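You operate a simulated robot arm through the tools that you are given. There is no shell and no other tool. Be economical: measure what you need, move in short steps, check, and stop when the job is done.

You run a simulated two-armed robot. Do the job below in one go: nothing can be reset, and whatever is moved stays where it is left.

Task
Open the wide drawer, fetch the tag clip from the top of the low cupboard and set it in the inside of the wide drawer and shut the drawer again. Switch the cabinet switch on. Take the short block on the top of the low cupboard and put it away in the tipper tray floor. Open the bottom rack drawer, put the banded block from the inside of the bottom rack drawer on the high shelf of the red rack, then shut the drawer. Put the teal box on the top of the long bench away on the top of the counter bench. Put one of the blocks from the top of the slat bench on the top of the track plate. The order is free. Set down upright: tag clip, banded block.

The check looks at the end state, three seconds after you hand in, the way a careful person would. Anything else that was tipped, shoved, dropped, spilled or broken makes it a failure.

Robot
Two 7-joint arms with two-finger parallel grippers on one trunk, on a base that drives. Base frame: it is fixed to the floor where the robot stands at the start and does not move with it; the origin is under the middle of the robot, x ahead of it, y to its left, z up. Lengths are in cm, angles in degrees, forces in N, time in s.
The left shoulder is at the start at [5, 16.5, 93], the right one opposite. Places, roughly: banded block (9x5x5 cm) [-10, -880, 60]; block (6x4x4 cm) [-640, -20, 70]; bottom rack drawer [0, -870, 60]; cabinet switch [460, -220, 130]; high shelf of the red rack [20, -860, 130]; inside of the wide drawer [70, -20, 60]; short block (8x4x4 cm) [470, -220, 70]; tag clip [450, -175, 75]; teal box (5x5x5 cm) [-310, 300, 80]; tipper tray floor [-150, 340, 90]; top of the counter bench [-500, 390, 80]; top of the track plate [-410, -300, 70]; wide drawer [70, -20, 70]. Payload 3.91 kg a hand.
The TCP of each hand is the grasp point between the finger pads, 3 cm short of the fingertips. In the tool frame z runs along the fingers and y along their closing line. Largest opening 11 cm; finger width 2, thickness 1; the body of the gripper, 4.8 by 11.2 cm, starts 5.5 cm behind the TCP.
Orientation is told as [roll, pitch, yaw] about the base's x, y, z axes, in that order, counted from this pose: with the fingers straight down and closing along the base's y, the tool's x points along the base's -x, its y along +y and its z along -z.

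Tools
- The arms move only by the tool apply_moves. It takes "left_commands", "right_commands" or both (then of equal length, played together; a hand with none holds still); each is a list of rows, each a list of 7 numbers: the shift along the base's x, y, z in cm, then the turn, a rotation vector about the base's x, y, z in degrees, then the opening, from 0 (shut) to 1 (fully open). In form: [[dx, dy, dz, rx, ry, rz, claw], ...]. A call has 1 to 12 rows; each row shifts and turns the commanded pose from where the row before left it. Each row takes 0.2 s and may step no farther than 5 cm and 8.6 degrees from the row before; otherwise, or with a gripper value out of range, the whole call is refused. Where a pose cannot be reached the arm comes as near as it can. A force on the tool above 40 N (or 10 N above the force at the start of the call, whichever is more), or a blocked arm, ends the call early, and 0.2 s more pass. The fingers move at their own pace (about 4.5 cm/s each) and stop on an object; they squeeze with about 21 N. The grip force told is the motor's: it shows also when the fingers shut on nothing. Time passes only in rows, and 0.2 s behind the last, so rows that do not move let the fingers close. The reply holds the time, the measured pose of the TCP, the force on the tool along the base axes, the opening and the grip force, in the units named above and with some noise, with the torque about the TCP (base axes, N m) and any sound that the robot's microphone picked up, and new pictures: "views" is both (left out), scene, wrist or none (wrist: the cameras of the hands that moved).
- Cameras (640 x 400 px; columns grow to the right, rows downward): "scene" is now at [11.07, 0.43, 109.21]; the picture's right is [0.04, -1.00, 0.00], its down [-0.67, -0.03, -0.75] and it looks along [0.74, 0.03, -0.67] (base axes); focal length 293 px, centre (320, 200). "left" rides on the left gripper at [7.2, -1.7, -10.3] in its tool frame; the picture's right is [0.23, 0.97, 0.00], its down [-0.76, 0.18, -0.62] and it looks along [-0.61, 0.14, 0.78] (tool axes); focal length 222 px, centre (320, 200). "right" rides on the right gripper at [7.2, 1.7, -10.3] in its tool frame; the picture's right is [-0.23, 0.97, 0.00], its down [-0.76, -0.18, -0.62] and it looks along [-0.61, -0.14, 0.78] (tool axes); focal length 222 px, centre (320, 200).
- slide_trunk(by): slides the trunk up (or, below 0, down) by that many cm; the arms and the scene camera ride with it, the base frame stays. It gives what a move gives, with no picture.
- roll_base(legs): drives the robot by 1 to 6 legs, each [ahead, left, turn to the left] in cm, cm and degrees, along the robot's own axes; the way and the turn of a leg run together, so that a leg with both is an arc; at most 150 cm and 180 degrees a leg. The arms and the cameras ride along, it lands a little off, and it stops where it bumps. It gives what a move gives, and a new picture of the scene camera.
- turn_head(pan, tilt): turns the head with the scene camera to pan (to the left, within 80 degrees either way) and tilt (down, from -29 to 69), counted from straight ahead of the robot. It gives what a move gives, and a new picture of the scene camera.
- pixel_to_xyz(camera, pixels): for up to 12 pixels [column, row] of the newest picture of that camera ("zoom" is the newest enlarged one), the place [x, y, z] in the base frame of the surface seen there, good to about 0.2 cm. The clock stands still meanwhile.
- zoom(camera, box): a new picture of the part [left, top, right, bottom] of that camera's present view, enlarged. The clock stands still meanwhile.
- job_done(): hands the job in; it is judged then, once.

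Keep the steps short. Do not move on a guess: measure, check each grasp and each placing, and mend mistakes. In all there are 145 turns and 260 pictures (those below and enlarged ones count). Leave the grippers open and the arms clear of the work at the hand-in unless told otherwise, and finish with a single line.

The tools are called after "Emit:" as name(argument=value, ...) on one line, values as JSON. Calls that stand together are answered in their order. apply_moves: Moves the arms, as the interface text tells. Its arguments: {"type":"object","properties":{"left_commands":{"type":"array"},"right_commands":{"type":"array"},"views":{"type":"string","enum":["both","scene","wrist","none"]}},"required":[]} The other tools are called the same way: slide_trunk (by) slides the trunk up or down; roll_base (legs) drives the base; turn_head (pan, tilt) turns the head that bears the scene camera; pixel_to_xyz (camera, pixels) gives the place of the surface under pixels of a picture; zoom (camera, box) takes an enlarged picture of a part of a camera's view; job_done () hands the job in.

At the start:

```text
time_s: 0.0
left_eef_pos: [51.55, 25.9, 84.71]
left_ee_rot: [-0.1, 0.1, 0.0]
left_contact_force: [-0.3, 0.3, -0.1]
left_moment: [-0.01, 0.06, 0.05]
left_grip_width: 11.0
left_grip_force: 0.1
right_eef_pos: [45.38, -21.58, 84.38]
right_ee_rot: [0.0, -0.1, 0.0]
right_contact_force: [0.1, 0.3, 0.1]
right_moment: [-0.02, 0.03, 0.01]
right_grip_width: 11.01
right_grip_force: 0.0
trunk travel left (down, up): [-15.0, 35.3]
robot x, y, heading: [-0.06, -0.12, 0.1]
head pan, tilt: [2.5, 41.8]
```

scene: 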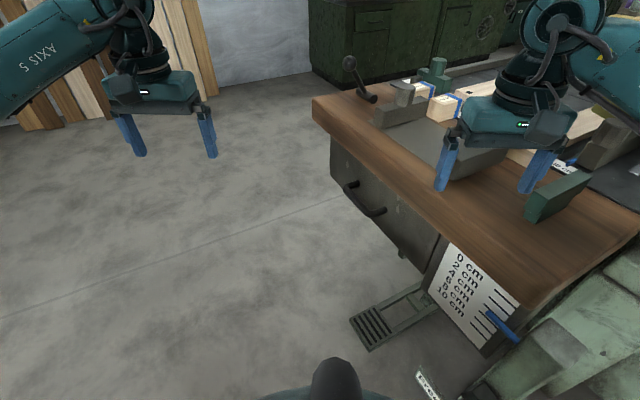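
right: 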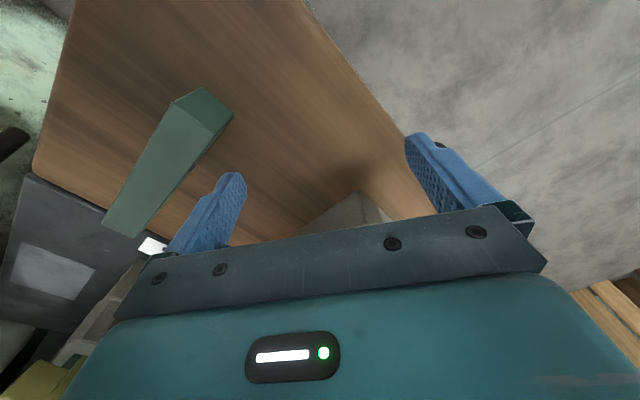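
left: 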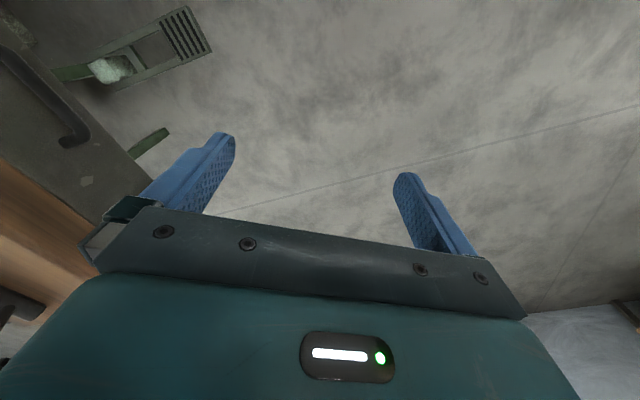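

I see a bench with a drawer and handle near (365,205). I'll measure the handle, the drawer front and the bench edges.

Emit:
pixel_to_xyz(camera="scene", pixels=[[348, 186], [365, 205], [384, 212], [335, 165], [335, 185], [420, 262], [437, 238], [313, 105], [480, 255], [375, 325], [500, 325], [400, 230]])

Emit:
zoom(camera="scene", box=[310, 40, 640, 400])

```text
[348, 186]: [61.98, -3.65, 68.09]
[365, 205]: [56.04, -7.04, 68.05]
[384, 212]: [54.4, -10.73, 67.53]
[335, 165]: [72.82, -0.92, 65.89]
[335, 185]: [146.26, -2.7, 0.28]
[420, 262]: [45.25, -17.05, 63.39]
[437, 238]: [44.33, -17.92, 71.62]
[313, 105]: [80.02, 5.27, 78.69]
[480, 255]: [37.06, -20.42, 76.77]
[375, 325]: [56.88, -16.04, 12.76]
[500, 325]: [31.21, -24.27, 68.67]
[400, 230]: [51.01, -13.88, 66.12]
```

```text
1.11 times, centred on (475, 220) of scene
```

zoom: 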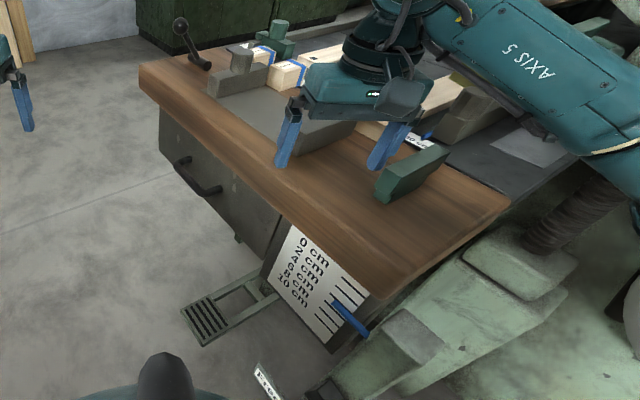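

The drawer front runs from (73,-1) to (44,-18), so it faces about (-0.5, 0.86). Before driving I'll look around the room to plan the routes.

Emit:
turn_head(pan=75, tilt=12)

Emit:
turn_head(pan=0, tilt=12)

Emit:
turn_head(pan=-70, tilt=12)

```text
time_s: 1.4
left_eef_pos: [51.49, 25.95, 84.83]
left_ee_rot: [0.0, -0.1, 0.0]
left_contact_force: [0.5, -0.5, 0.1]
left_moment: [0.03, -0.02, 0.03]
left_grip_width: 10.99
left_grip_force: 0.0
right_eef_pos: [45.38, -21.56, 84.28]
right_ee_rot: [0.1, 0.0, 0.0]
right_contact_force: [-0.5, 0.2, 0.2]
right_moment: [0.01, -0.03, 0.03]
right_grip_width: 11.01
right_grip_force: 0.1
trunk travel left (down, up): [-15.0, 35.3]
robot x, y, heading: [-0.31, 0.06, 0.2]
head pan, tilt: [75.0, 12.0]
```

scene: 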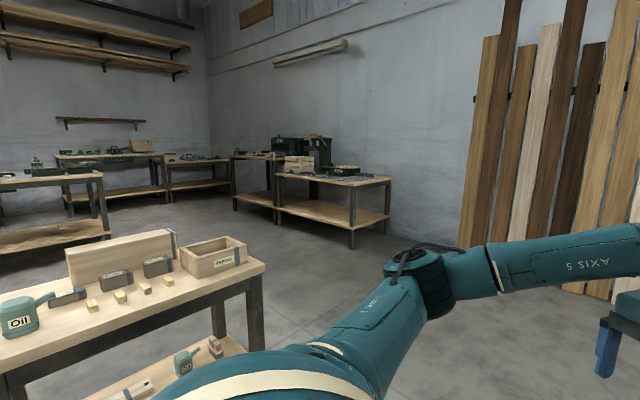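

```text
time_s: 2.9
left_eef_pos: [51.5, 25.81, 84.73]
left_ee_rot: [0.0, 0.0, 0.0]
left_contact_force: [-0.7, -0.7, 0.6]
left_moment: [0.0, 0.01, 0.01]
left_grip_width: 10.97
left_grip_force: 0.0
right_eef_pos: [45.43, -21.67, 84.29]
right_ee_rot: [0.0, 0.0, 0.0]
right_contact_force: [-1.0, 0.5, -0.1]
right_moment: [0.0, 0.01, 0.01]
right_grip_width: 11.0
right_grip_force: 0.2
trunk travel left (down, up): [-15.0, 35.3]
robot x, y, heading: [0.22, -0.15, 0.1]
head pan, tilt: [0.0, 12.0]
```

scene: 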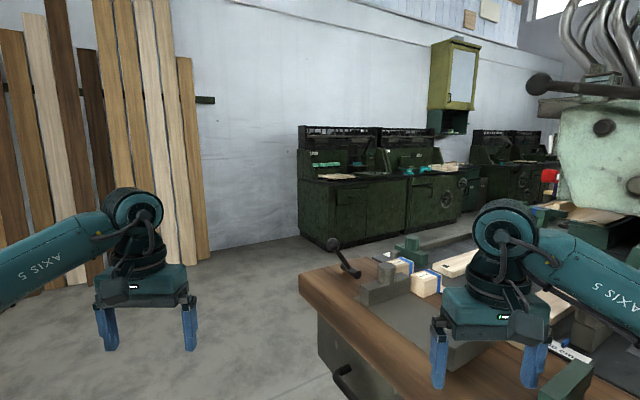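

```text
time_s: 4.3
left_eef_pos: [51.66, 25.94, 84.78]
left_ee_rot: [0.1, -0.1, 0.0]
left_contact_force: [-0.5, -0.4, 0.0]
left_moment: [0.0, 0.01, -0.04]
left_grip_width: 10.98
left_grip_force: 0.1
right_eef_pos: [45.36, -21.69, 84.25]
right_ee_rot: [0.0, 0.0, -0.1]
right_contact_force: [0.5, -0.5, 0.1]
right_moment: [0.02, 0.01, 0.04]
right_grip_width: 11.0
right_grip_force: 0.0
trunk travel left (down, up): [-15.0, 35.3]
robot x, y, heading: [0.29, 0.12, 0.2]
head pan, tilt: [-70.0, 12.0]
```

scene: 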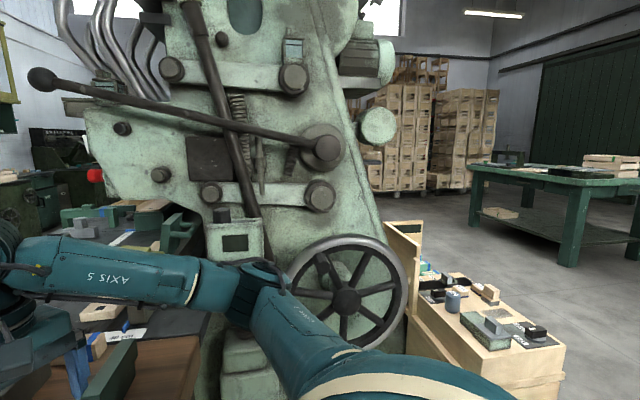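

The way left of the robot is clear. I'll drive left and ahead, turn 60° right to face the drawer, then look down at it.

Emit:
roll_base(legs=[[0, 52, 0], [23, 0, 0], [0, 0, -60]])

Emit:
turn_head(pan=0, tilt=35)

```text
time_s: 11.3
left_eef_pos: [71.04, 18.64, 84.9]
left_ee_rot: [0.0, -0.1, -60.9]
left_contact_force: [0.5, 0.2, 0.0]
left_moment: [-0.01, 0.03, 0.02]
left_grip_width: 11.02
left_grip_force: 0.0
right_eef_pos: [26.61, 0.91, 84.26]
right_ee_rot: [0.1, 0.0, -60.9]
right_contact_force: [0.5, -0.1, 0.6]
right_moment: [-0.03, 0.01, 0.03]
right_grip_width: 11.02
right_grip_force: 0.0
trunk travel left (down, up): [-15.0, 35.3]
robot x, y, heading: [23.28, 51.44, -61.2]
head pan, tilt: [-70.0, 12.0]
```

scene: 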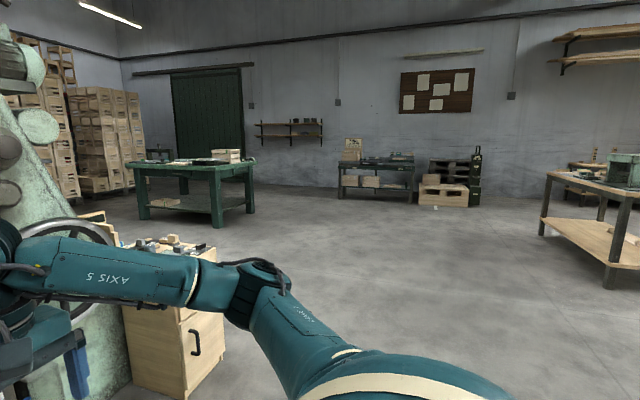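

```text
time_s: 12.8
left_eef_pos: [71.14, 18.65, 84.74]
left_ee_rot: [0.1, 0.0, -60.9]
left_contact_force: [0.4, 0.6, 0.2]
left_moment: [0.0, 0.04, 0.02]
left_grip_width: 11.01
left_grip_force: 0.1
right_eef_pos: [26.58, 0.93, 84.46]
right_ee_rot: [-0.1, 0.0, -60.9]
right_contact_force: [0.1, -0.2, 0.1]
right_moment: [0.0, 0.01, 0.0]
right_grip_width: 10.98
right_grip_force: 0.1
trunk travel left (down, up): [-15.0, 35.3]
robot x, y, heading: [23.34, 51.16, -60.8]
head pan, tilt: [0.0, 35.0]
```

scene: 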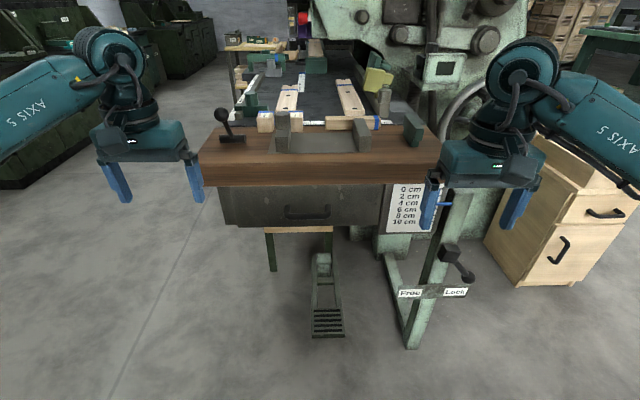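

Now the drawer faces me, with its handle around (307,213), a black lever on the top at (222,118) and a Free/Lock lever below. I'll zoom in and measure.

Emit:
zoom(camera="scene", box=[190, 60, 490, 350])

Emit:
pixel_to_xyz(camera="scene", pixels=[[286, 208], [290, 218], [307, 218], [325, 217], [328, 207], [224, 195], [240, 222], [378, 222], [307, 200], [300, 184], [375, 190], [300, 160]])

```text
1.38 times, centred on (340, 205) of scene
```

zoom: 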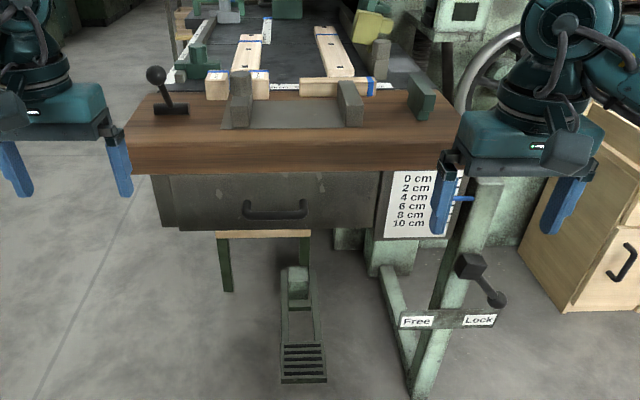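

```text
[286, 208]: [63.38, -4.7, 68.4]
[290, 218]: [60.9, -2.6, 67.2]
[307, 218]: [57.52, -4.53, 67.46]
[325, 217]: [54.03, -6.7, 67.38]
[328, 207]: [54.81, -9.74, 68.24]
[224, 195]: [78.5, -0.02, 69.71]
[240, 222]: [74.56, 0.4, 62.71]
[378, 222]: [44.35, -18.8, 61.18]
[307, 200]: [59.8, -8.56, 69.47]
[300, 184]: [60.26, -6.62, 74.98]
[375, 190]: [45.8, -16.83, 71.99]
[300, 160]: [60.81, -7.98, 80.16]
```

The bar is centred at about (57.5,-4.7,67.5), with about 3 cm of gap behind it. I'll turn the right hand horizontal with its fingers closing vertically and bring it in front of the bar.

Emit:
apply_moves(right_commands=[[1.76, 0.31, -1.2, -1.69, -6.79, -4.94, 1], [1.76, 0.31, -1.2, -1.69, -6.79, -4.94, 1], [1.76, 0.31, -1.2, -1.69, -6.79, -4.94, 1], [1.76, 0.31, -1.2, -1.69, -6.79, -4.94, 1], [1.76, 0.31, -1.2, -1.69, -6.79, -4.94, 1], [1.76, 0.31, -1.2, -1.69, -6.79, -4.94, 1], [1.76, 0.31, -1.2, -1.69, -6.79, -4.94, 1], [1.76, 0.31, -1.2, -1.69, -6.79, -4.94, 1], [1.76, 0.31, -1.2, -1.69, -6.79, -4.94, 1], [1.76, 0.31, -1.2, -1.69, -6.79, -4.94, 1], [1.76, 0.31, -1.2, -1.69, -6.79, -4.94, 1], [1.76, 0.31, -1.2, -1.69, -6.79, -4.94, 1]], views="none")

Emit:
apply_moves(right_commands=[[1.76, 0.31, -1.2, -1.69, -6.79, -4.94, 1], [1.76, 0.31, -1.2, -1.69, -6.79, -4.94, 1], [0, 0, 0, 0, 0, 0, 1]])

```text
time_s: 15.4
left_eef_pos: [70.99, 18.67, 84.78]
left_ee_rot: [-0.1, 0.0, -60.9]
left_contact_force: [-0.4, -0.5, -0.2]
left_moment: [0.0, 0.0, -0.01]
left_grip_width: 10.97
left_grip_force: 0.0
right_eef_pos: [37.92, 0.4, 78.2]
right_ee_rot: [64.5, -14.6, -124.1]
right_contact_force: [0.6, -0.6, -0.2]
right_moment: [-0.03, 0.01, 0.03]
right_grip_width: 11.02
right_grip_force: 0.0
right hand out of reach, approached as far as the arm can: row 9, 10, 11, 12
trunk travel left (down, up): [-15.0, 35.3]
robot x, y, heading: [23.27, 51.09, -60.8]
head pan, tilt: [0.0, 35.0]
```

```text
time_s: 16.2
left_eef_pos: [70.98, 18.66, 84.84]
left_ee_rot: [0.0, 0.0, -60.9]
left_contact_force: [-0.9, 0.2, 0.3]
left_moment: [-0.02, 0.01, -0.01]
left_grip_width: 11.01
left_grip_force: 0.0
right_eef_pos: [37.82, 0.39, 78.15]
right_ee_rot: [64.5, -14.6, -124.2]
right_contact_force: [0.4, -0.3, -0.4]
right_moment: [0.0, -0.02, 0.02]
right_grip_width: 11.0
right_grip_force: 0.0
right hand out of reach, approached as far as the arm can: row 1, 2
trunk travel left (down, up): [-15.0, 35.3]
robot x, y, heading: [23.65, 51.25, -60.9]
head pan, tilt: [0.0, 35.0]
```

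scene: 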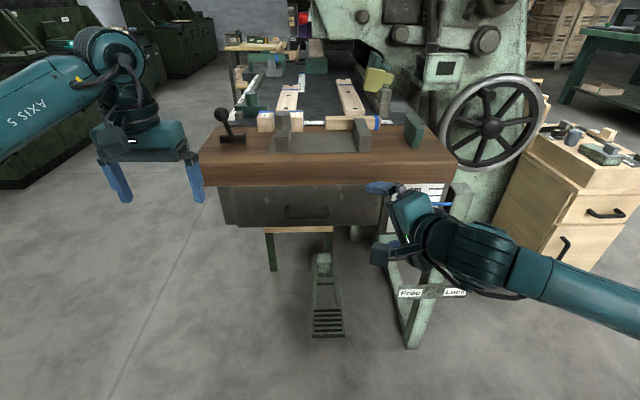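
right: 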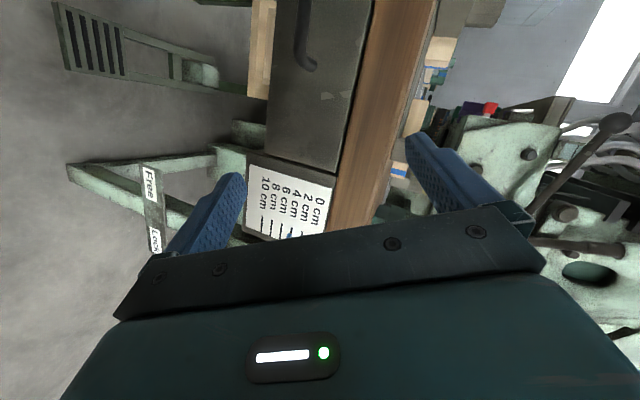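

The arm stopped at a joint limit with that roll. I'll undo it and try the opposite roll.

Emit:
apply_moves(right_commands=[[0, 0, 0, 1.69, 6.79, 4.94, 1], [0, 0, 0, 1.69, 6.79, 4.94, 1], [0, 0, 0, 1.69, 6.79, 4.94, 1], [0, 0, 0, 1.69, 6.79, 4.94, 1], [0, 0, 0, 1.69, 6.79, 4.94, 1], [0, 0, 0, 1.69, 6.79, 4.94, 1], [0, 0, 0, 1.69, 6.79, 4.94, 1], [0, 0, 0, 1.69, 6.79, 4.94, 1]], views="none")

Emit:
apply_moves(right_commands=[[0.5, 0.4, -0.6, -6.79, 1.69, 4.94, 1], [0.5, 0.4, -0.6, -6.79, 1.69, 4.94, 1], [0.5, 0.4, -0.6, -6.79, 1.69, 4.94, 1], [0.5, 0.4, -0.6, -6.79, 1.69, 4.94, 1], [0.5, 0.4, -0.6, -6.79, 1.69, 4.94, 1], [0.5, 0.4, -0.6, -6.79, 1.69, 4.94, 1], [0.5, 0.4, -0.6, -6.79, 1.69, 4.94, 1], [0.5, 0.4, -0.6, -6.79, 1.69, 4.94, 1], [0.5, 0.4, -0.6, -6.79, 1.69, 4.94, 1], [0.5, 0.4, -0.6, -6.79, 1.69, 4.94, 1], [0.5, 0.4, -0.6, -6.79, 1.69, 4.94, 1], [0.5, 0.4, -0.6, -6.79, 1.69, 4.94, 1]], views="scene")

```text
time_s: 18.0
left_eef_pos: [71.13, 18.6, 84.75]
left_ee_rot: [0.0, 0.1, -60.9]
left_contact_force: [1.5, -0.5, -0.1]
left_moment: [-0.01, 0.02, 0.0]
left_grip_width: 11.02
left_grip_force: 0.0
right_eef_pos: [37.72, 0.29, 78.16]
right_ee_rot: [8.9, -7.1, -69.6]
right_contact_force: [-0.6, -0.8, -0.2]
right_moment: [0.01, 0.02, 0.02]
right_grip_width: 10.99
right_grip_force: 0.0
trunk travel left (down, up): [-15.0, 35.3]
robot x, y, heading: [23.45, 51.37, -60.9]
head pan, tilt: [0.0, 35.0]
```

```text
time_s: 20.6
left_eef_pos: [71.23, 18.6, 84.83]
left_ee_rot: [0.1, 0.0, -61.0]
left_contact_force: [0.1, 0.1, 0.2]
left_moment: [0.01, -0.03, 0.02]
left_grip_width: 10.99
left_grip_force: 0.0
right_eef_pos: [43.87, 4.98, 71.09]
right_ee_rot: [-72.3, -20.9, 25.9]
right_contact_force: [-1.0, 0.2, -0.4]
right_moment: [-0.03, 0.02, 0.02]
right_grip_width: 11.0
right_grip_force: 0.0
trunk travel left (down, up): [-15.0, 35.3]
robot x, y, heading: [23.4, 51.49, -60.8]
head pan, tilt: [0.0, 35.0]
```

scene: 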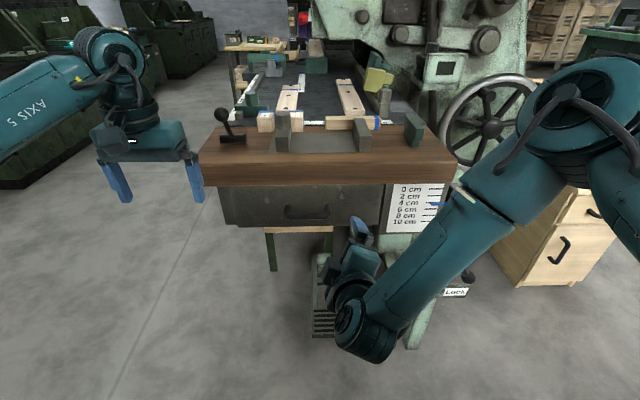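

That roll works. A last turn of 27° squares it up about 12 cm in front of the bar.

Emit:
apply_moves(right_commands=[[1.83, 0.1, -0.87, -6.32, 2.48, 0.45, 1], [1.83, 0.1, -0.87, -6.32, 2.48, 0.45, 1], [1.83, 0.1, -0.87, -6.32, 2.48, 0.45, 1], [1.83, 0.1, -0.87, -6.32, 2.48, 0.45, 1], [0, 0, 0, 0, 0, 0, 1]])

```text
time_s: 21.8
left_eef_pos: [71.22, 18.64, 84.88]
left_ee_rot: [-0.1, 0.1, -60.9]
left_contact_force: [0.1, 1.0, 0.2]
left_moment: [0.03, 0.02, -0.04]
left_grip_width: 10.99
left_grip_force: 0.3
right_eef_pos: [52.22, 6.85, 69.16]
right_ee_rot: [-89.7, 0.2, 30.5]
right_contact_force: [-0.8, 0.4, -0.4]
right_moment: [0.0, 0.02, 0.0]
right_grip_width: 10.99
right_grip_force: 0.1
right hand out of reach, approached as far as the arm can: row 3, 4
trunk travel left (down, up): [-15.0, 35.3]
robot x, y, heading: [23.64, 51.05, -60.9]
head pan, tilt: [0.0, 35.0]
```

scene: 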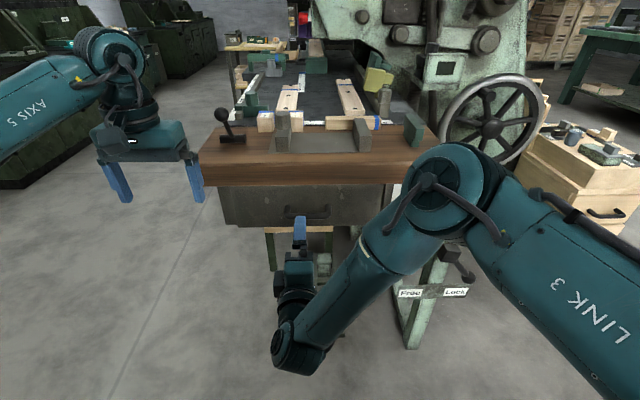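
right: 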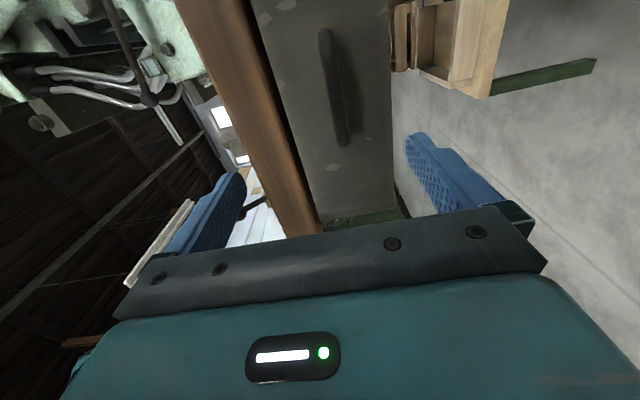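

The orientation is right, but the height falls 1.6 cm short because of the reach. I'll lower the trunk a little and advance along the drawer axis.

Emit:
slide_trunk(by=-1.7)

Emit:
apply_moves(right_commands=[[0.84, -2.1, 0, 0, 0, 0, 1], [0.84, -2.1, 0, 0, 0, 0, 1], [0.84, -2.1, 0, 0, 0, 0, 1], [0.84, -2.1, 0, 0, 0, 0, 1], [0, 0, 0, 0, 0, 0, 1]])

```text
time_s: 22.4
left_eef_pos: [71.04, 18.66, 83.13]
left_ee_rot: [0.0, 0.0, -60.9]
left_contact_force: [0.5, 1.0, -0.5]
left_moment: [-0.03, 0.02, 0.01]
left_grip_width: 11.01
left_grip_force: 0.0
right_eef_pos: [52.09, 6.84, 67.33]
right_ee_rot: [-89.9, 0.0, 30.6]
right_contact_force: [0.2, -0.9, -0.1]
right_moment: [0.0, 0.02, 0.0]
right_grip_width: 11.03
right_grip_force: 0.1
trunk travel left (down, up): [-13.3, 37.0]
robot x, y, heading: [23.25, 51.12, -60.6]
head pan, tilt: [0.0, 35.0]
```

```text
time_s: 23.6
left_eef_pos: [71.13, 18.69, 83.15]
left_ee_rot: [0.0, 0.0, -60.9]
left_contact_force: [0.6, -0.5, 0.5]
left_moment: [-0.01, -0.01, 0.01]
left_grip_width: 10.96
left_grip_force: 0.0
right_eef_pos: [56.76, 0.14, 69.6]
right_ee_rot: [-89.5, 0.0, 30.2]
right_contact_force: [-0.7, 0.1, 1.1]
right_moment: [-0.02, 0.0, 0.05]
right_grip_width: 11.0
right_grip_force: 0.1
right hand out of reach, approached as far as the arm can: row 1, 2, 3, 4
trunk travel left (down, up): [-13.3, 37.0]
robot x, y, heading: [23.29, 51.15, -61.0]
head pan, tilt: [0.0, 35.0]
```

scene: 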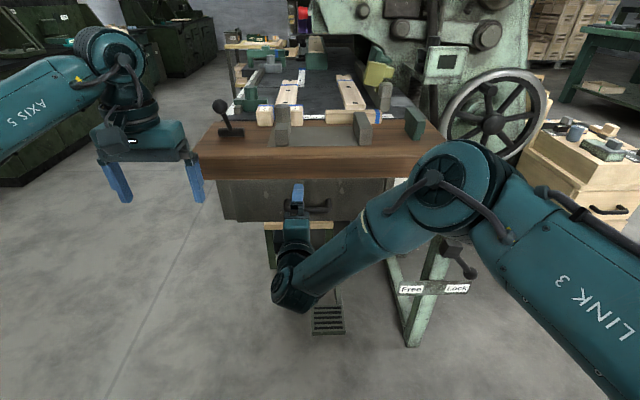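
right: 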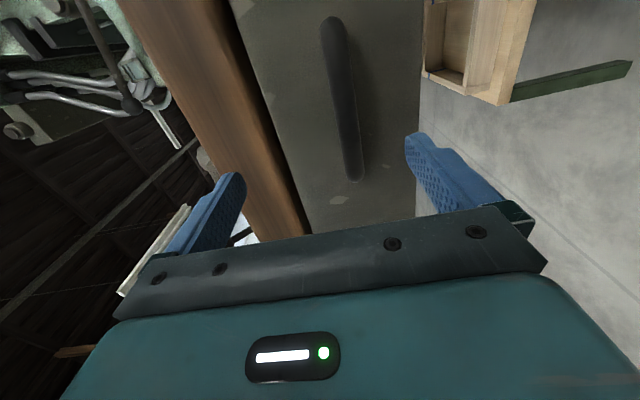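

It still rides high at a joint limit. Lowering the trunk further should ease the wrist, so I'll drop it 8 cm and raise the hand back to bar height (67.5).

Emit:
slide_trunk(by=-8)

Emit:
apply_moves(right_commands=[[-0.4, -0.2, 2.0, 0, 0, 0, 1], [-0.4, -0.2, 2.0, 0, 0, 0, 1], [-0.4, -0.2, 1.9, 0, 0, 0, 1], [0, 0, 0, 0, 0, 0, 1]])

```text
time_s: 24.8
left_eef_pos: [71.03, 18.59, 75.12]
left_ee_rot: [0.0, 0.0, -60.9]
left_contact_force: [-0.3, 0.8, 0.9]
left_moment: [0.03, -0.01, 0.01]
left_grip_width: 11.02
left_grip_force: 0.0
right_eef_pos: [56.81, 0.06, 61.46]
right_ee_rot: [-89.6, 0.0, 30.2]
right_contact_force: [-0.5, -0.6, -0.2]
right_moment: [-0.02, 0.01, 0.0]
right_grip_width: 10.99
right_grip_force: 0.0
trunk travel left (down, up): [-5.3, 45.0]
robot x, y, heading: [23.62, 51.2, -61.1]
head pan, tilt: [0.0, 35.0]
```

```text
time_s: 25.8
left_eef_pos: [71.1, 18.77, 75.19]
left_ee_rot: [0.1, 0.0, -60.9]
left_contact_force: [0.5, 0.3, -0.8]
left_moment: [0.0, 0.0, 0.02]
left_grip_width: 11.01
left_grip_force: 0.0
right_eef_pos: [55.51, -0.56, 67.41]
right_ee_rot: [-89.6, 0.0, 30.1]
right_contact_force: [0.1, -0.4, 0.1]
right_moment: [0.0, 0.01, 0.01]
right_grip_width: 11.0
right_grip_force: 0.1
trunk travel left (down, up): [-5.3, 45.0]
robot x, y, heading: [23.65, 51.06, -61.0]
head pan, tilt: [0.0, 35.0]
```

scene: 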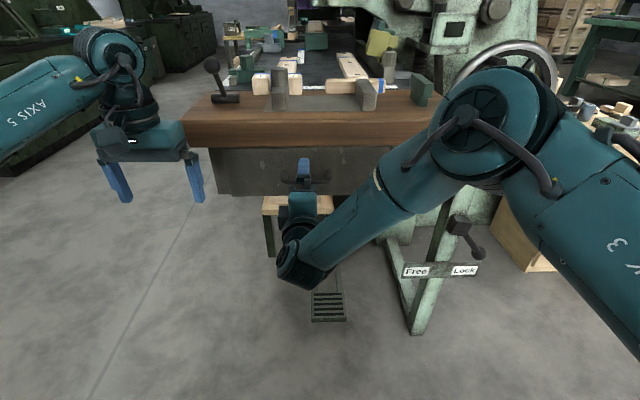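
right: 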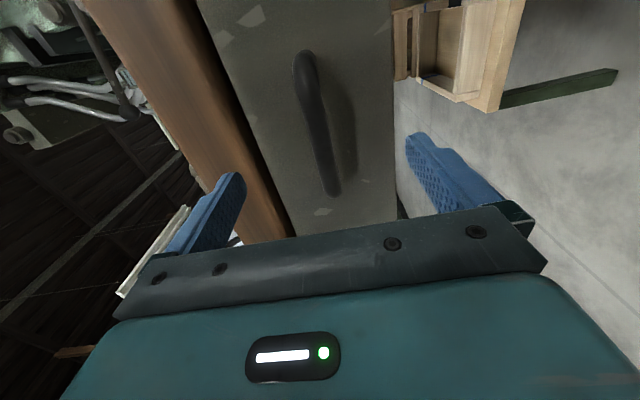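

The hand is level with the bar. I'll advance 5 cm and close on it.

Emit:
apply_moves(right_commands=[[0.86, -1.43, 0, 0, 0, 0, 1], [0.86, -1.43, 0, 0, 0, 0, 1], [0.86, -1.43, 0, 0, 0, 0, 1], [0, 0, 0, 0, 0, 0, 1], [0, 0, 0, 0, 0, 0, 0], [0, 0, 0, 0, 0, 0, 0], [0, 0, 0, 0, 0, 0, 0], [0, 0, 0, 0, 0, 0, 0], [0, 0, 0, 0, 0, 0, 0], [0, 0, 0, 0, 0, 0, 0], [0, 0, 0, 0, 0, 0, 0]], views="wrist")

```text
time_s: 28.2
left_eef_pos: [71.18, 18.66, 75.06]
left_ee_rot: [0.0, -0.1, -60.9]
left_contact_force: [0.2, 0.2, -0.1]
left_moment: [0.01, -0.02, 0.03]
left_grip_width: 10.99
left_grip_force: 0.0
right_eef_pos: [58.29, -4.65, 67.11]
right_ee_rot: [-89.3, 0.0, 30.2]
right_contact_force: [-2.0, 1.1, -5.9]
right_moment: [0.02, 0.07, -0.03]
right_grip_width: 1.54
right_grip_force: 45.2
trunk travel left (down, up): [-5.3, 45.0]
robot x, y, heading: [23.26, 50.79, -60.7]
head pan, tilt: [0.0, 35.0]
```

right: 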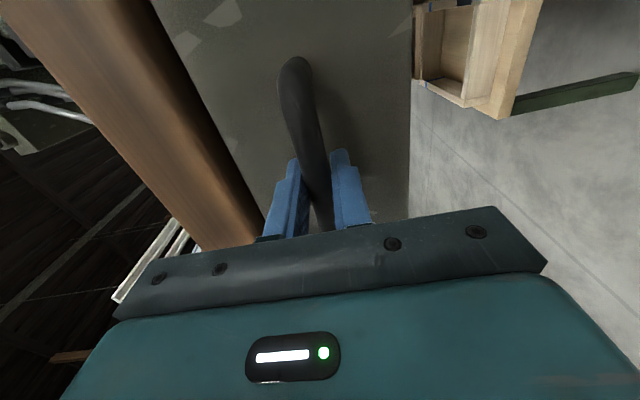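

Gripped: width 1.54 cm, force 45 N. I'll pull gently 3 cm with the arm to test, then drive back.

Emit:
apply_moves(right_commands=[[-0.5, 0.86, 0, 0, 0, 0, 0], [-0.5, 0.86, 0, 0, 0, 0, 0], [-0.5, 0.86, 0, 0, 0, 0, 0], [0, 0, 0, 0, 0, 0, 0]], views="scene")

```text
time_s: 29.2
left_eef_pos: [71.08, 18.7, 75.04]
left_ee_rot: [0.0, 0.1, -60.9]
left_contact_force: [0.0, 0.7, 0.1]
left_moment: [0.0, -0.01, -0.01]
left_grip_width: 11.03
left_grip_force: 0.0
right_eef_pos: [56.68, -2.1, 67.17]
right_ee_rot: [-89.2, 0.0, 30.2]
right_contact_force: [-3.9, 0.4, -11.5]
right_moment: [0.09, 0.05, 0.9]
right_grip_width: 1.56
right_grip_force: 45.0
trunk travel left (down, up): [-5.3, 45.0]
robot x, y, heading: [23.35, 51.36, -60.8]
head pan, tilt: [0.0, 35.0]
```

scene: 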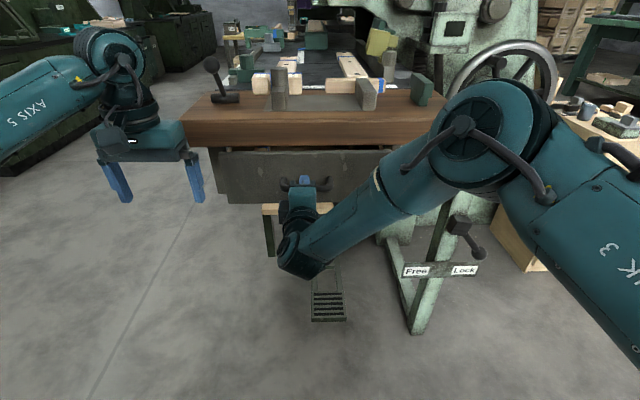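

The drawer follows freely. Now I'll drive back 20 cm while gripping.

Emit:
roll_base(legs=[[-20, -0.6, 0]])

```text
time_s: 30.8
left_eef_pos: [60.88, 35.61, 74.89]
left_ee_rot: [0.0, 0.0, -61.0]
left_contact_force: [-0.2, -0.2, -0.1]
left_moment: [-0.01, -0.04, 0.01]
left_grip_width: 11.03
left_grip_force: 0.2
right_eef_pos: [46.4, 14.99, 67.14]
right_ee_rot: [-89.2, 0.0, 30.1]
right_contact_force: [1.4, 0.9, -17.2]
right_moment: [0.09, 0.05, -0.14]
right_grip_width: 1.61
right_grip_force: 45.0
trunk travel left (down, up): [-5.3, 45.0]
robot x, y, heading: [13.28, 68.6, -61.1]
head pan, tilt: [0.0, 35.0]
```

scene: 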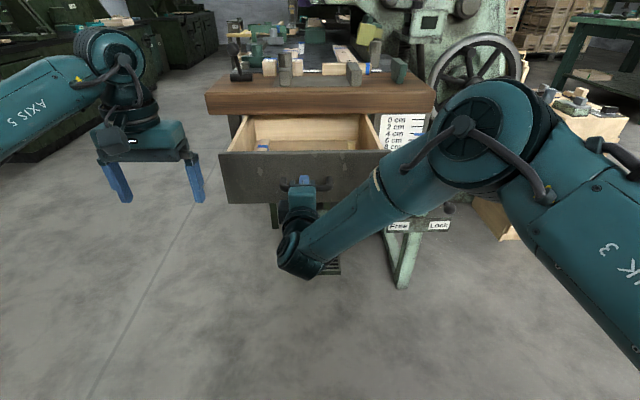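

The drawer is about 23 cm open. I'll release, back the base off and look into the drawer.

Emit:
apply_moves(right_commands=[[0, 0, 0, 0, 0, 0, 1], [0, 0, 0, 0, 0, 0, 1], [0, 0, 0, 0, 0, 0, 1], [0, 0, 0, 0, 0, 0, 1], [0, 0, 0, 0, 0, 0, 1], [0, 0, 0, 0, 0, 0, 1]], views="none")

Emit:
roll_base(legs=[[-22, 0, 0]])

Emit:
slide_trunk(by=9.7)

Emit:
apply_moves(right_commands=[[-1, -0.8, 0.8, 6.79, -1.69, -4.94, 1], [-1, -0.8, 0.8, 6.79, -1.69, -4.94, 1], [-1, -0.8, 0.8, 6.79, -1.69, -4.94, 1], [-1, -0.8, 0.8, 6.79, -1.69, -4.94, 1], [-1, -0.8, 0.8, 6.79, -1.69, -4.94, 1], [-1, -0.8, 0.8, 6.79, -1.69, -4.94, 1], [-1, -0.8, 0.8, 6.79, -1.69, -4.94, 1], [-1, -0.8, 0.8, 6.79, -1.69, -4.94, 1], [-1, -0.8, 0.8, 6.79, -1.69, -4.94, 1], [-1, -0.8, 0.8, 6.79, -1.69, -4.94, 1], [-1, -0.8, 0.8, 6.79, -1.69, -4.94, 1], [-1, -0.8, 0.8, 6.79, -1.69, -4.94, 1]], views="scene")

```text
time_s: 32.2
left_eef_pos: [60.86, 35.68, 75.13]
left_ee_rot: [-0.1, -0.1, -61.0]
left_contact_force: [0.5, 0.1, 0.3]
left_moment: [0.0, -0.02, 0.01]
left_grip_width: 11.0
left_grip_force: 0.0
right_eef_pos: [46.52, 15.06, 67.3]
right_ee_rot: [-89.4, 0.0, 30.1]
right_contact_force: [0.3, -0.2, 0.7]
right_moment: [0.01, 0.0, -0.01]
right_grip_width: 10.98
right_grip_force: 0.1
trunk travel left (down, up): [-5.3, 45.0]
robot x, y, heading: [13.23, 68.53, -61.0]
head pan, tilt: [0.0, 35.0]
```

```text
time_s: 33.2
left_eef_pos: [58.48, 39.99, 75.17]
left_ee_rot: [-0.1, -0.1, -61.1]
left_contact_force: [-0.4, 0.1, -0.7]
left_moment: [0.02, -0.03, -0.02]
left_grip_width: 11.01
left_grip_force: 0.0
right_eef_pos: [44.07, 19.44, 67.18]
right_ee_rot: [-89.1, 0.1, 30.3]
right_contact_force: [0.3, 0.3, -0.2]
right_moment: [0.01, 0.02, 0.03]
right_grip_width: 10.99
right_grip_force: 0.1
trunk travel left (down, up): [-5.3, 45.0]
robot x, y, heading: [10.93, 72.77, -60.9]
head pan, tilt: [0.0, 35.0]
stopped in leg 1: the robot was blocked; the commanded pose is now the measured one
```

scene: 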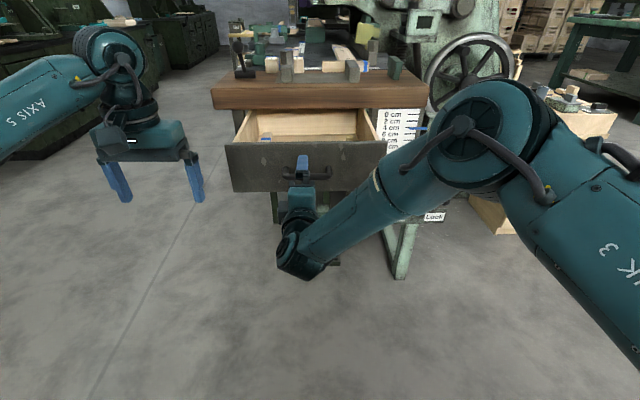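

```text
time_s: 34.5
left_eef_pos: [58.5, 40.12, 84.87]
left_ee_rot: [-0.1, -0.2, -61.1]
left_contact_force: [-0.8, 0.1, -0.3]
left_moment: [-0.02, -0.03, -0.01]
left_grip_width: 10.98
left_grip_force: 0.0
right_eef_pos: [44.3, 19.45, 76.79]
right_ee_rot: [-89.2, 0.0, 30.3]
right_contact_force: [-0.1, 0.2, 0.1]
right_moment: [0.03, 0.02, -0.01]
right_grip_width: 11.02
right_grip_force: 0.0
trunk travel left (down, up): [-15.0, 35.3]
robot x, y, heading: [10.89, 72.46, -61.2]
head pan, tilt: [0.0, 35.0]
```

```text
time_s: 37.1
left_eef_pos: [58.41, 39.96, 85.02]
left_ee_rot: [0.0, -0.1, -61.0]
left_contact_force: [-0.5, 0.5, 0.3]
left_moment: [-0.01, -0.01, -0.02]
left_grip_width: 10.99
left_grip_force: 0.1
right_eef_pos: [32.17, 9.77, 86.48]
right_ee_rot: [-9.9, -8.1, -48.3]
right_contact_force: [-0.4, -0.1, -0.3]
right_moment: [0.02, -0.01, 0.02]
right_grip_width: 10.99
right_grip_force: 0.1
trunk travel left (down, up): [-15.0, 35.3]
robot x, y, heading: [10.88, 72.6, -60.9]
head pan, tilt: [0.0, 35.0]
```

scene: 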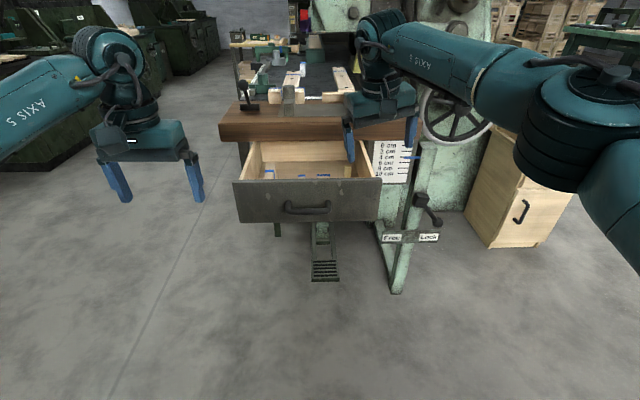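

The rear touched the table behind, which stopped the base after 5 cm. I'll square the right hand, move ahead and left away from that table, and turn toward the low cupboard to look.

Emit:
apply_moves(right_commands=[[0, 0, 0, 6.79, -1.69, -4.94, 1], [0, 0, 0, 6.79, -1.69, -4.94, 1], [0, 0, 0, 0, 0, 0, 1]], views="none")

Emit:
roll_base(legs=[[3, 0, 0], [0, 50, 0], [0, 0, 36]])

Emit:
turn_head(pan=0, tilt=15)

```text
time_s: 37.9
left_eef_pos: [58.48, 40.09, 84.88]
left_ee_rot: [-0.1, -0.1, -61.0]
left_contact_force: [0.5, 1.1, -0.3]
left_moment: [-0.01, 0.06, 0.0]
left_grip_width: 11.01
left_grip_force: 0.1
right_eef_pos: [31.52, 11.41, 86.38]
right_ee_rot: [0.9, 0.7, -58.9]
right_contact_force: [-0.9, 0.6, 0.0]
right_moment: [0.04, 0.02, 0.0]
right_grip_width: 10.99
right_grip_force: 0.1
right hand out of reach, approached as far as the arm can: row 2
trunk travel left (down, up): [-15.0, 35.3]
robot x, y, heading: [10.37, 72.57, -60.9]
head pan, tilt: [0.0, 35.0]
```

```text
time_s: 43.0
left_eef_pos: [113.68, 96.48, 84.86]
left_ee_rot: [0.0, -0.1, -24.5]
left_contact_force: [0.2, -0.2, 0.0]
left_moment: [-0.01, -0.02, 0.03]
left_grip_width: 11.0
left_grip_force: 0.0
right_eef_pos: [109.02, 57.34, 86.35]
right_ee_rot: [0.8, 0.6, -22.3]
right_contact_force: [0.4, 0.3, 0.5]
right_moment: [-0.01, 0.01, -0.02]
right_grip_width: 11.01
right_grip_force: 0.0
trunk travel left (down, up): [-15.0, 35.3]
robot x, y, heading: [56.11, 94.17, -24.6]
head pan, tilt: [0.0, 35.0]
```

scene: 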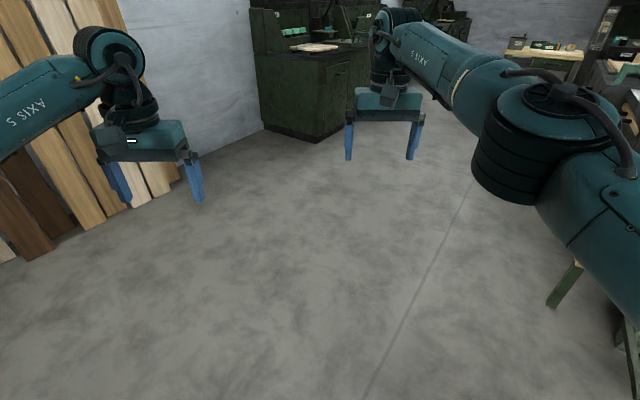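

```text
time_s: 43.9
left_eef_pos: [113.78, 96.53, 85.02]
left_ee_rot: [0.0, -0.2, -24.4]
left_contact_force: [0.0, 0.2, -0.3]
left_moment: [0.03, -0.02, 0.02]
left_grip_width: 10.98
left_grip_force: 0.0
right_eef_pos: [109.18, 57.42, 86.3]
right_ee_rot: [0.8, 0.6, -22.2]
right_contact_force: [1.0, 0.4, -0.2]
right_moment: [0.02, -0.02, -0.04]
right_grip_width: 11.02
right_grip_force: 0.0
trunk travel left (down, up): [-15.0, 35.3]
robot x, y, heading: [55.88, 93.83, -24.6]
head pan, tilt: [0.0, 15.0]
```

scene: 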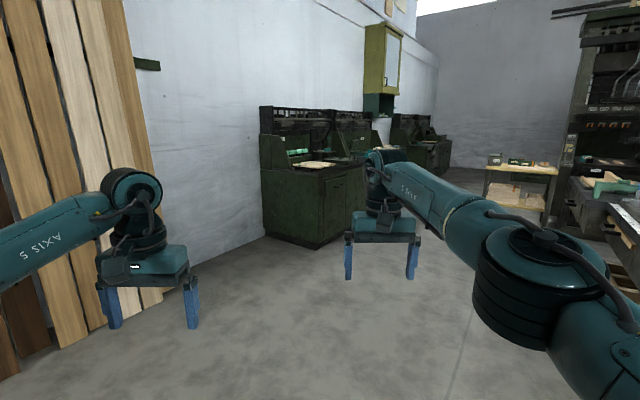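

I'll measure the machine fronts and the free floor.

Emit:
pixel_to_xyz(camera="scene", pixels=[[320, 245], [318, 168], [365, 160], [408, 165], [430, 138], [380, 100], [378, 112], [545, 200], [490, 195], [600, 200], [560, 230], [450, 180]])

Emit:
zoom(camera="scene", box=[250, 20, 570, 220])

```text
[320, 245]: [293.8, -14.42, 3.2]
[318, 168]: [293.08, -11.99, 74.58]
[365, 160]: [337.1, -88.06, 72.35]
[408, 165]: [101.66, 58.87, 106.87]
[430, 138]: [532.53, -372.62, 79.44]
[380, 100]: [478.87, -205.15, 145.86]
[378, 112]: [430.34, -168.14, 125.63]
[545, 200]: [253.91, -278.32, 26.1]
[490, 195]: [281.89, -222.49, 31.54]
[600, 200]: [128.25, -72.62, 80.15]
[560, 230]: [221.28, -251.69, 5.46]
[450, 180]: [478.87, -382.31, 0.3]
```

```text
2.00 times, centred on (410, 120) of scene
```

zoom: 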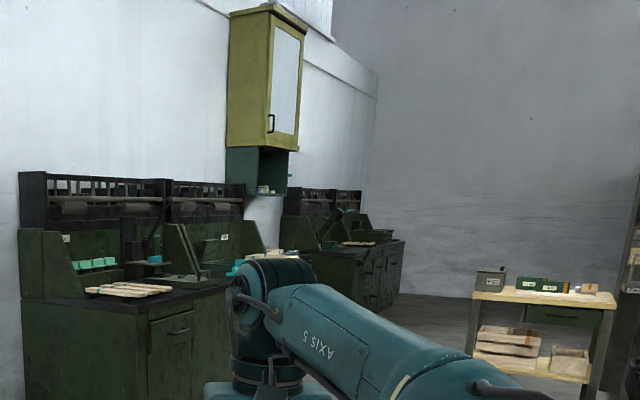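

The machines front along a line heading −60°. I'll drive a dog-leg staying clear of both sides to about (376,-235).

Emit:
roll_base(legs=[[0, 0, -5.4], [120, 0, 0], [0, 0, -21], [150, 0, 0], [150, 0, 0], [40, 0, 0]])

Emit:
roll_base(legs=[[0, 0, 81]])

```text
time_s: 67.7
left_eef_pos: [432.68, -246.22, 84.87]
left_ee_rot: [0.0, -0.1, -49.2]
left_contact_force: [-0.7, -0.7, -0.1]
left_moment: [0.03, 0.01, 0.0]
left_grip_width: 11.02
left_grip_force: 0.0
right_eef_pos: [412.29, -279.86, 86.43]
right_ee_rot: [0.8, 0.6, -47.0]
right_contact_force: [-0.7, -0.8, 0.5]
right_moment: [-0.02, 0.0, -0.03]
right_grip_width: 11.01
right_grip_force: 0.1
trunk travel left (down, up): [-15.0, 35.3]
robot x, y, heading: [379.57, -224.2, -49.0]
head pan, tilt: [0.0, 15.0]
```

scene: 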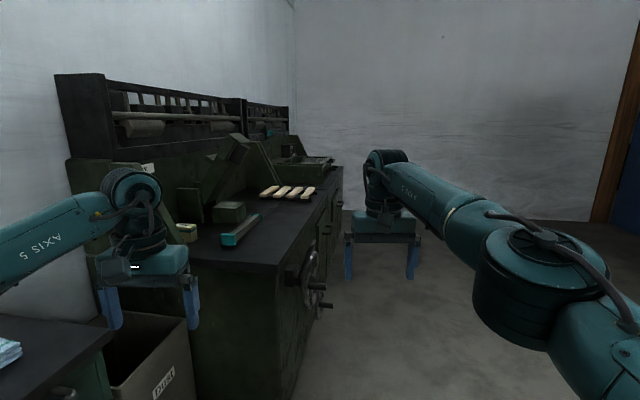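

```text
time_s: 71.6
left_eef_pos: [409.53, -174.93, 84.85]
left_ee_rot: [-0.1, -0.1, 31.9]
left_contact_force: [0.0, -0.1, -0.1]
left_moment: [0.01, 0.01, -0.05]
left_grip_width: 11.02
left_grip_force: 0.1
right_eef_pos: [439.53, -200.49, 86.46]
right_ee_rot: [0.8, 0.7, 34.0]
right_contact_force: [-0.3, 0.6, 0.1]
right_moment: [-0.01, 0.01, -0.02]
right_grip_width: 11.01
right_grip_force: 0.1
trunk travel left (down, up): [-15.0, 35.3]
robot x, y, heading: [379.44, -224.47, 32.1]
head pan, tilt: [0.0, 15.0]
```

scene: 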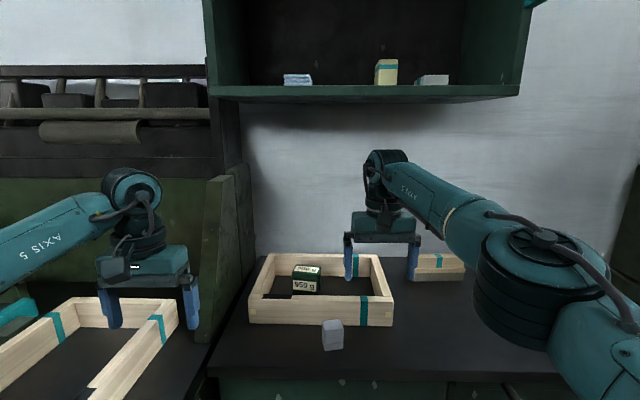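

I'm in front of the low cupboard with the hands just above things. I'll back off 12 cm, raise the trunk 6 cm and look down.

Emit:
slide_trunk(by=8)

Emit:
roll_base(legs=[[-12, 0, 0]])

Emit:
turn_head(pan=0, tilt=32)

Emit:
zoom(camera="scene", box=[180, 80, 500, 280])

```text
time_s: 72.8
left_eef_pos: [409.7, -174.97, 92.8]
left_ee_rot: [0.0, -0.1, 31.8]
left_contact_force: [0.2, -0.9, -0.8]
left_moment: [0.0, -0.01, 0.02]
left_grip_width: 11.01
left_grip_force: 0.2
right_eef_pos: [439.51, -200.32, 94.29]
right_ee_rot: [0.8, 0.6, 33.9]
right_contact_force: [-0.5, -0.7, 0.2]
right_moment: [-0.01, 0.01, 0.03]
right_grip_width: 11.0
right_grip_force: 0.1
trunk travel left (down, up): [-23.0, 27.3]
robot x, y, heading: [379.2, -224.33, 31.8]
head pan, tilt: [0.0, 15.0]
```

```text
time_s: 74.0
left_eef_pos: [399.1, -181.41, 92.87]
left_ee_rot: [0.0, 0.0, 31.9]
left_contact_force: [0.0, -0.7, 0.2]
left_moment: [0.0, 0.0, 0.0]
left_grip_width: 11.0
left_grip_force: 0.1
right_eef_pos: [429.18, -206.94, 94.32]
right_ee_rot: [0.8, 0.6, 34.1]
right_contact_force: [0.9, 0.4, -0.1]
right_moment: [-0.01, -0.03, 0.0]
right_grip_width: 11.0
right_grip_force: 0.0
trunk travel left (down, up): [-23.0, 27.3]
robot x, y, heading: [369.66, -230.83, 31.8]
head pan, tilt: [0.0, 15.0]
```

scene: 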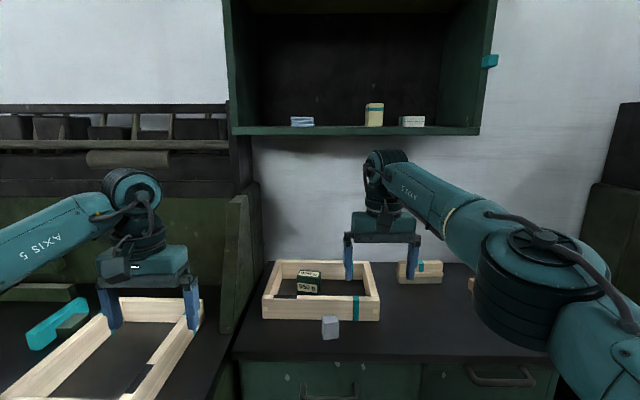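

```text
time_s: 74.8
left_eef_pos: [399.26, -181.37, 92.92]
left_ee_rot: [0.0, -0.1, 31.9]
left_contact_force: [0.8, 0.0, 0.1]
left_moment: [-0.01, -0.03, -0.01]
left_grip_width: 11.01
left_grip_force: 0.1
right_eef_pos: [429.18, -206.75, 94.39]
right_ee_rot: [0.9, 0.6, 34.0]
right_contact_force: [-0.7, 0.1, -1.0]
right_moment: [0.02, -0.02, -0.01]
right_grip_width: 11.0
right_grip_force: 0.2
trunk travel left (down, up): [-23.0, 27.3]
robot x, y, heading: [369.25, -230.51, 31.7]
head pan, tilt: [0.0, 32.0]
```

scene: 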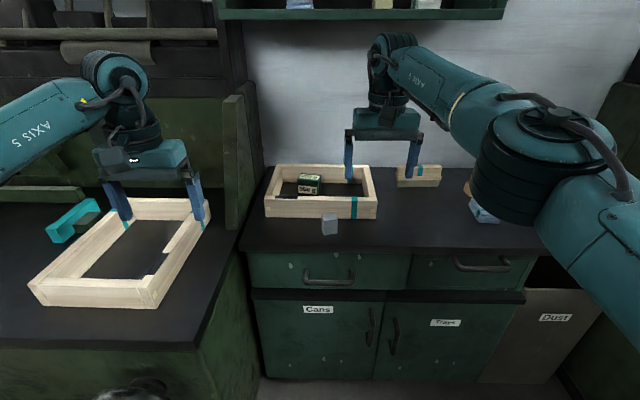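

```text
2.00 times, centred on (340, 180) of scene
```

zoom: 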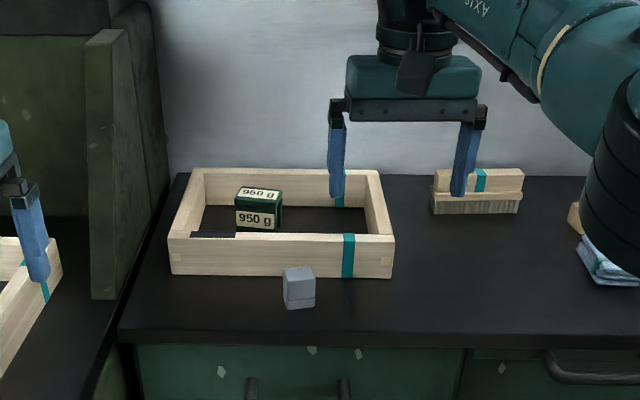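

I'll measure the candidates: the grey piece at (330,222), the green box, the frame, the brush and the things hidden behind the right arm.

Emit:
pixel_to_xyz(camera="scene", pixels=[[330, 216], [330, 230], [308, 183], [287, 197], [420, 175], [467, 188], [485, 210], [398, 200], [320, 245], [350, 210], [270, 205], [75, 225]])

Emit:
zoom(camera="scene", box=[440, 150, 540, 230])

```text
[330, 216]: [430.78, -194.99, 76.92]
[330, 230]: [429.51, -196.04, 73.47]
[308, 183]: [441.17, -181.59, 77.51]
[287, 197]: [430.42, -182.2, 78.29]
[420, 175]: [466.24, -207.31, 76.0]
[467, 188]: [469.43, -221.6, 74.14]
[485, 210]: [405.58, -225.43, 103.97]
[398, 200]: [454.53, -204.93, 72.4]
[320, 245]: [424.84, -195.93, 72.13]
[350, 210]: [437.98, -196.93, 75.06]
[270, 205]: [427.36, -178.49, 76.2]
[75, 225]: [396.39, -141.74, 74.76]
```

```text
5.00 times, centred on (490, 190) of scene
```

zoom: 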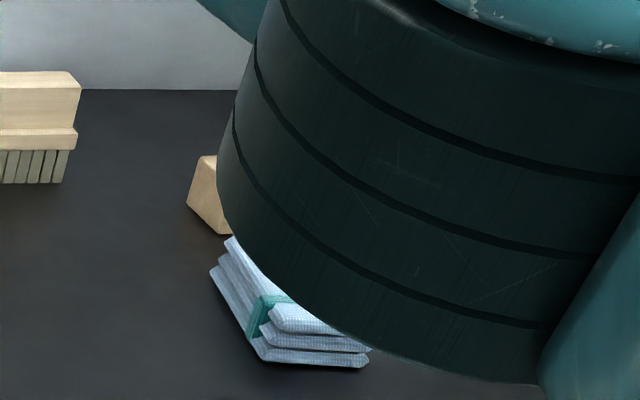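

The short block sits at (469,-222) behind the arm. I'll shift the right arm away to the right and get a clear view.

Emit:
apply_moves(right_commands=[[-0.9, -4.3, 1, 0, 0, 0, 1], [-0.9, -4.3, 1, 0, 0, 0, 1], [-0.9, -4.3, 1, 0, 0, 0, 1], [-0.9, -4.3, 1, 0, 0, 0, 1], [-0.9, -4.3, 1, 0, 0, 0, 1]], views="none")

Emit:
zoom(camera="scene", box=[230, 120, 550, 300])

```text
time_s: 76.0
left_eef_pos: [399.18, -181.42, 92.87]
left_ee_rot: [0.0, -0.1, 31.9]
left_contact_force: [-0.1, -0.5, 0.0]
left_moment: [0.0, 0.01, -0.01]
left_grip_width: 11.02
left_grip_force: 0.0
right_eef_pos: [424.8, -228.52, 99.26]
right_ee_rot: [0.8, 0.7, 34.0]
right_contact_force: [0.5, 0.9, 0.6]
right_moment: [-0.01, 0.01, 0.01]
right_grip_width: 10.97
right_grip_force: 0.0
trunk travel left (down, up): [-23.0, 27.3]
robot x, y, heading: [368.79, -230.72, 32.1]
head pan, tilt: [0.0, 32.0]
```

```text
2.00 times, centred on (390, 210) of scene
```

zoom: 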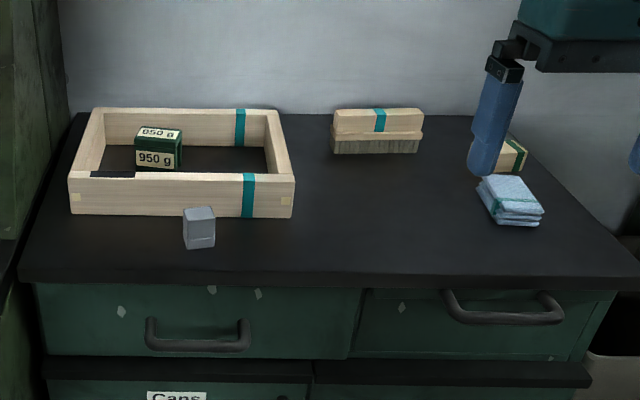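

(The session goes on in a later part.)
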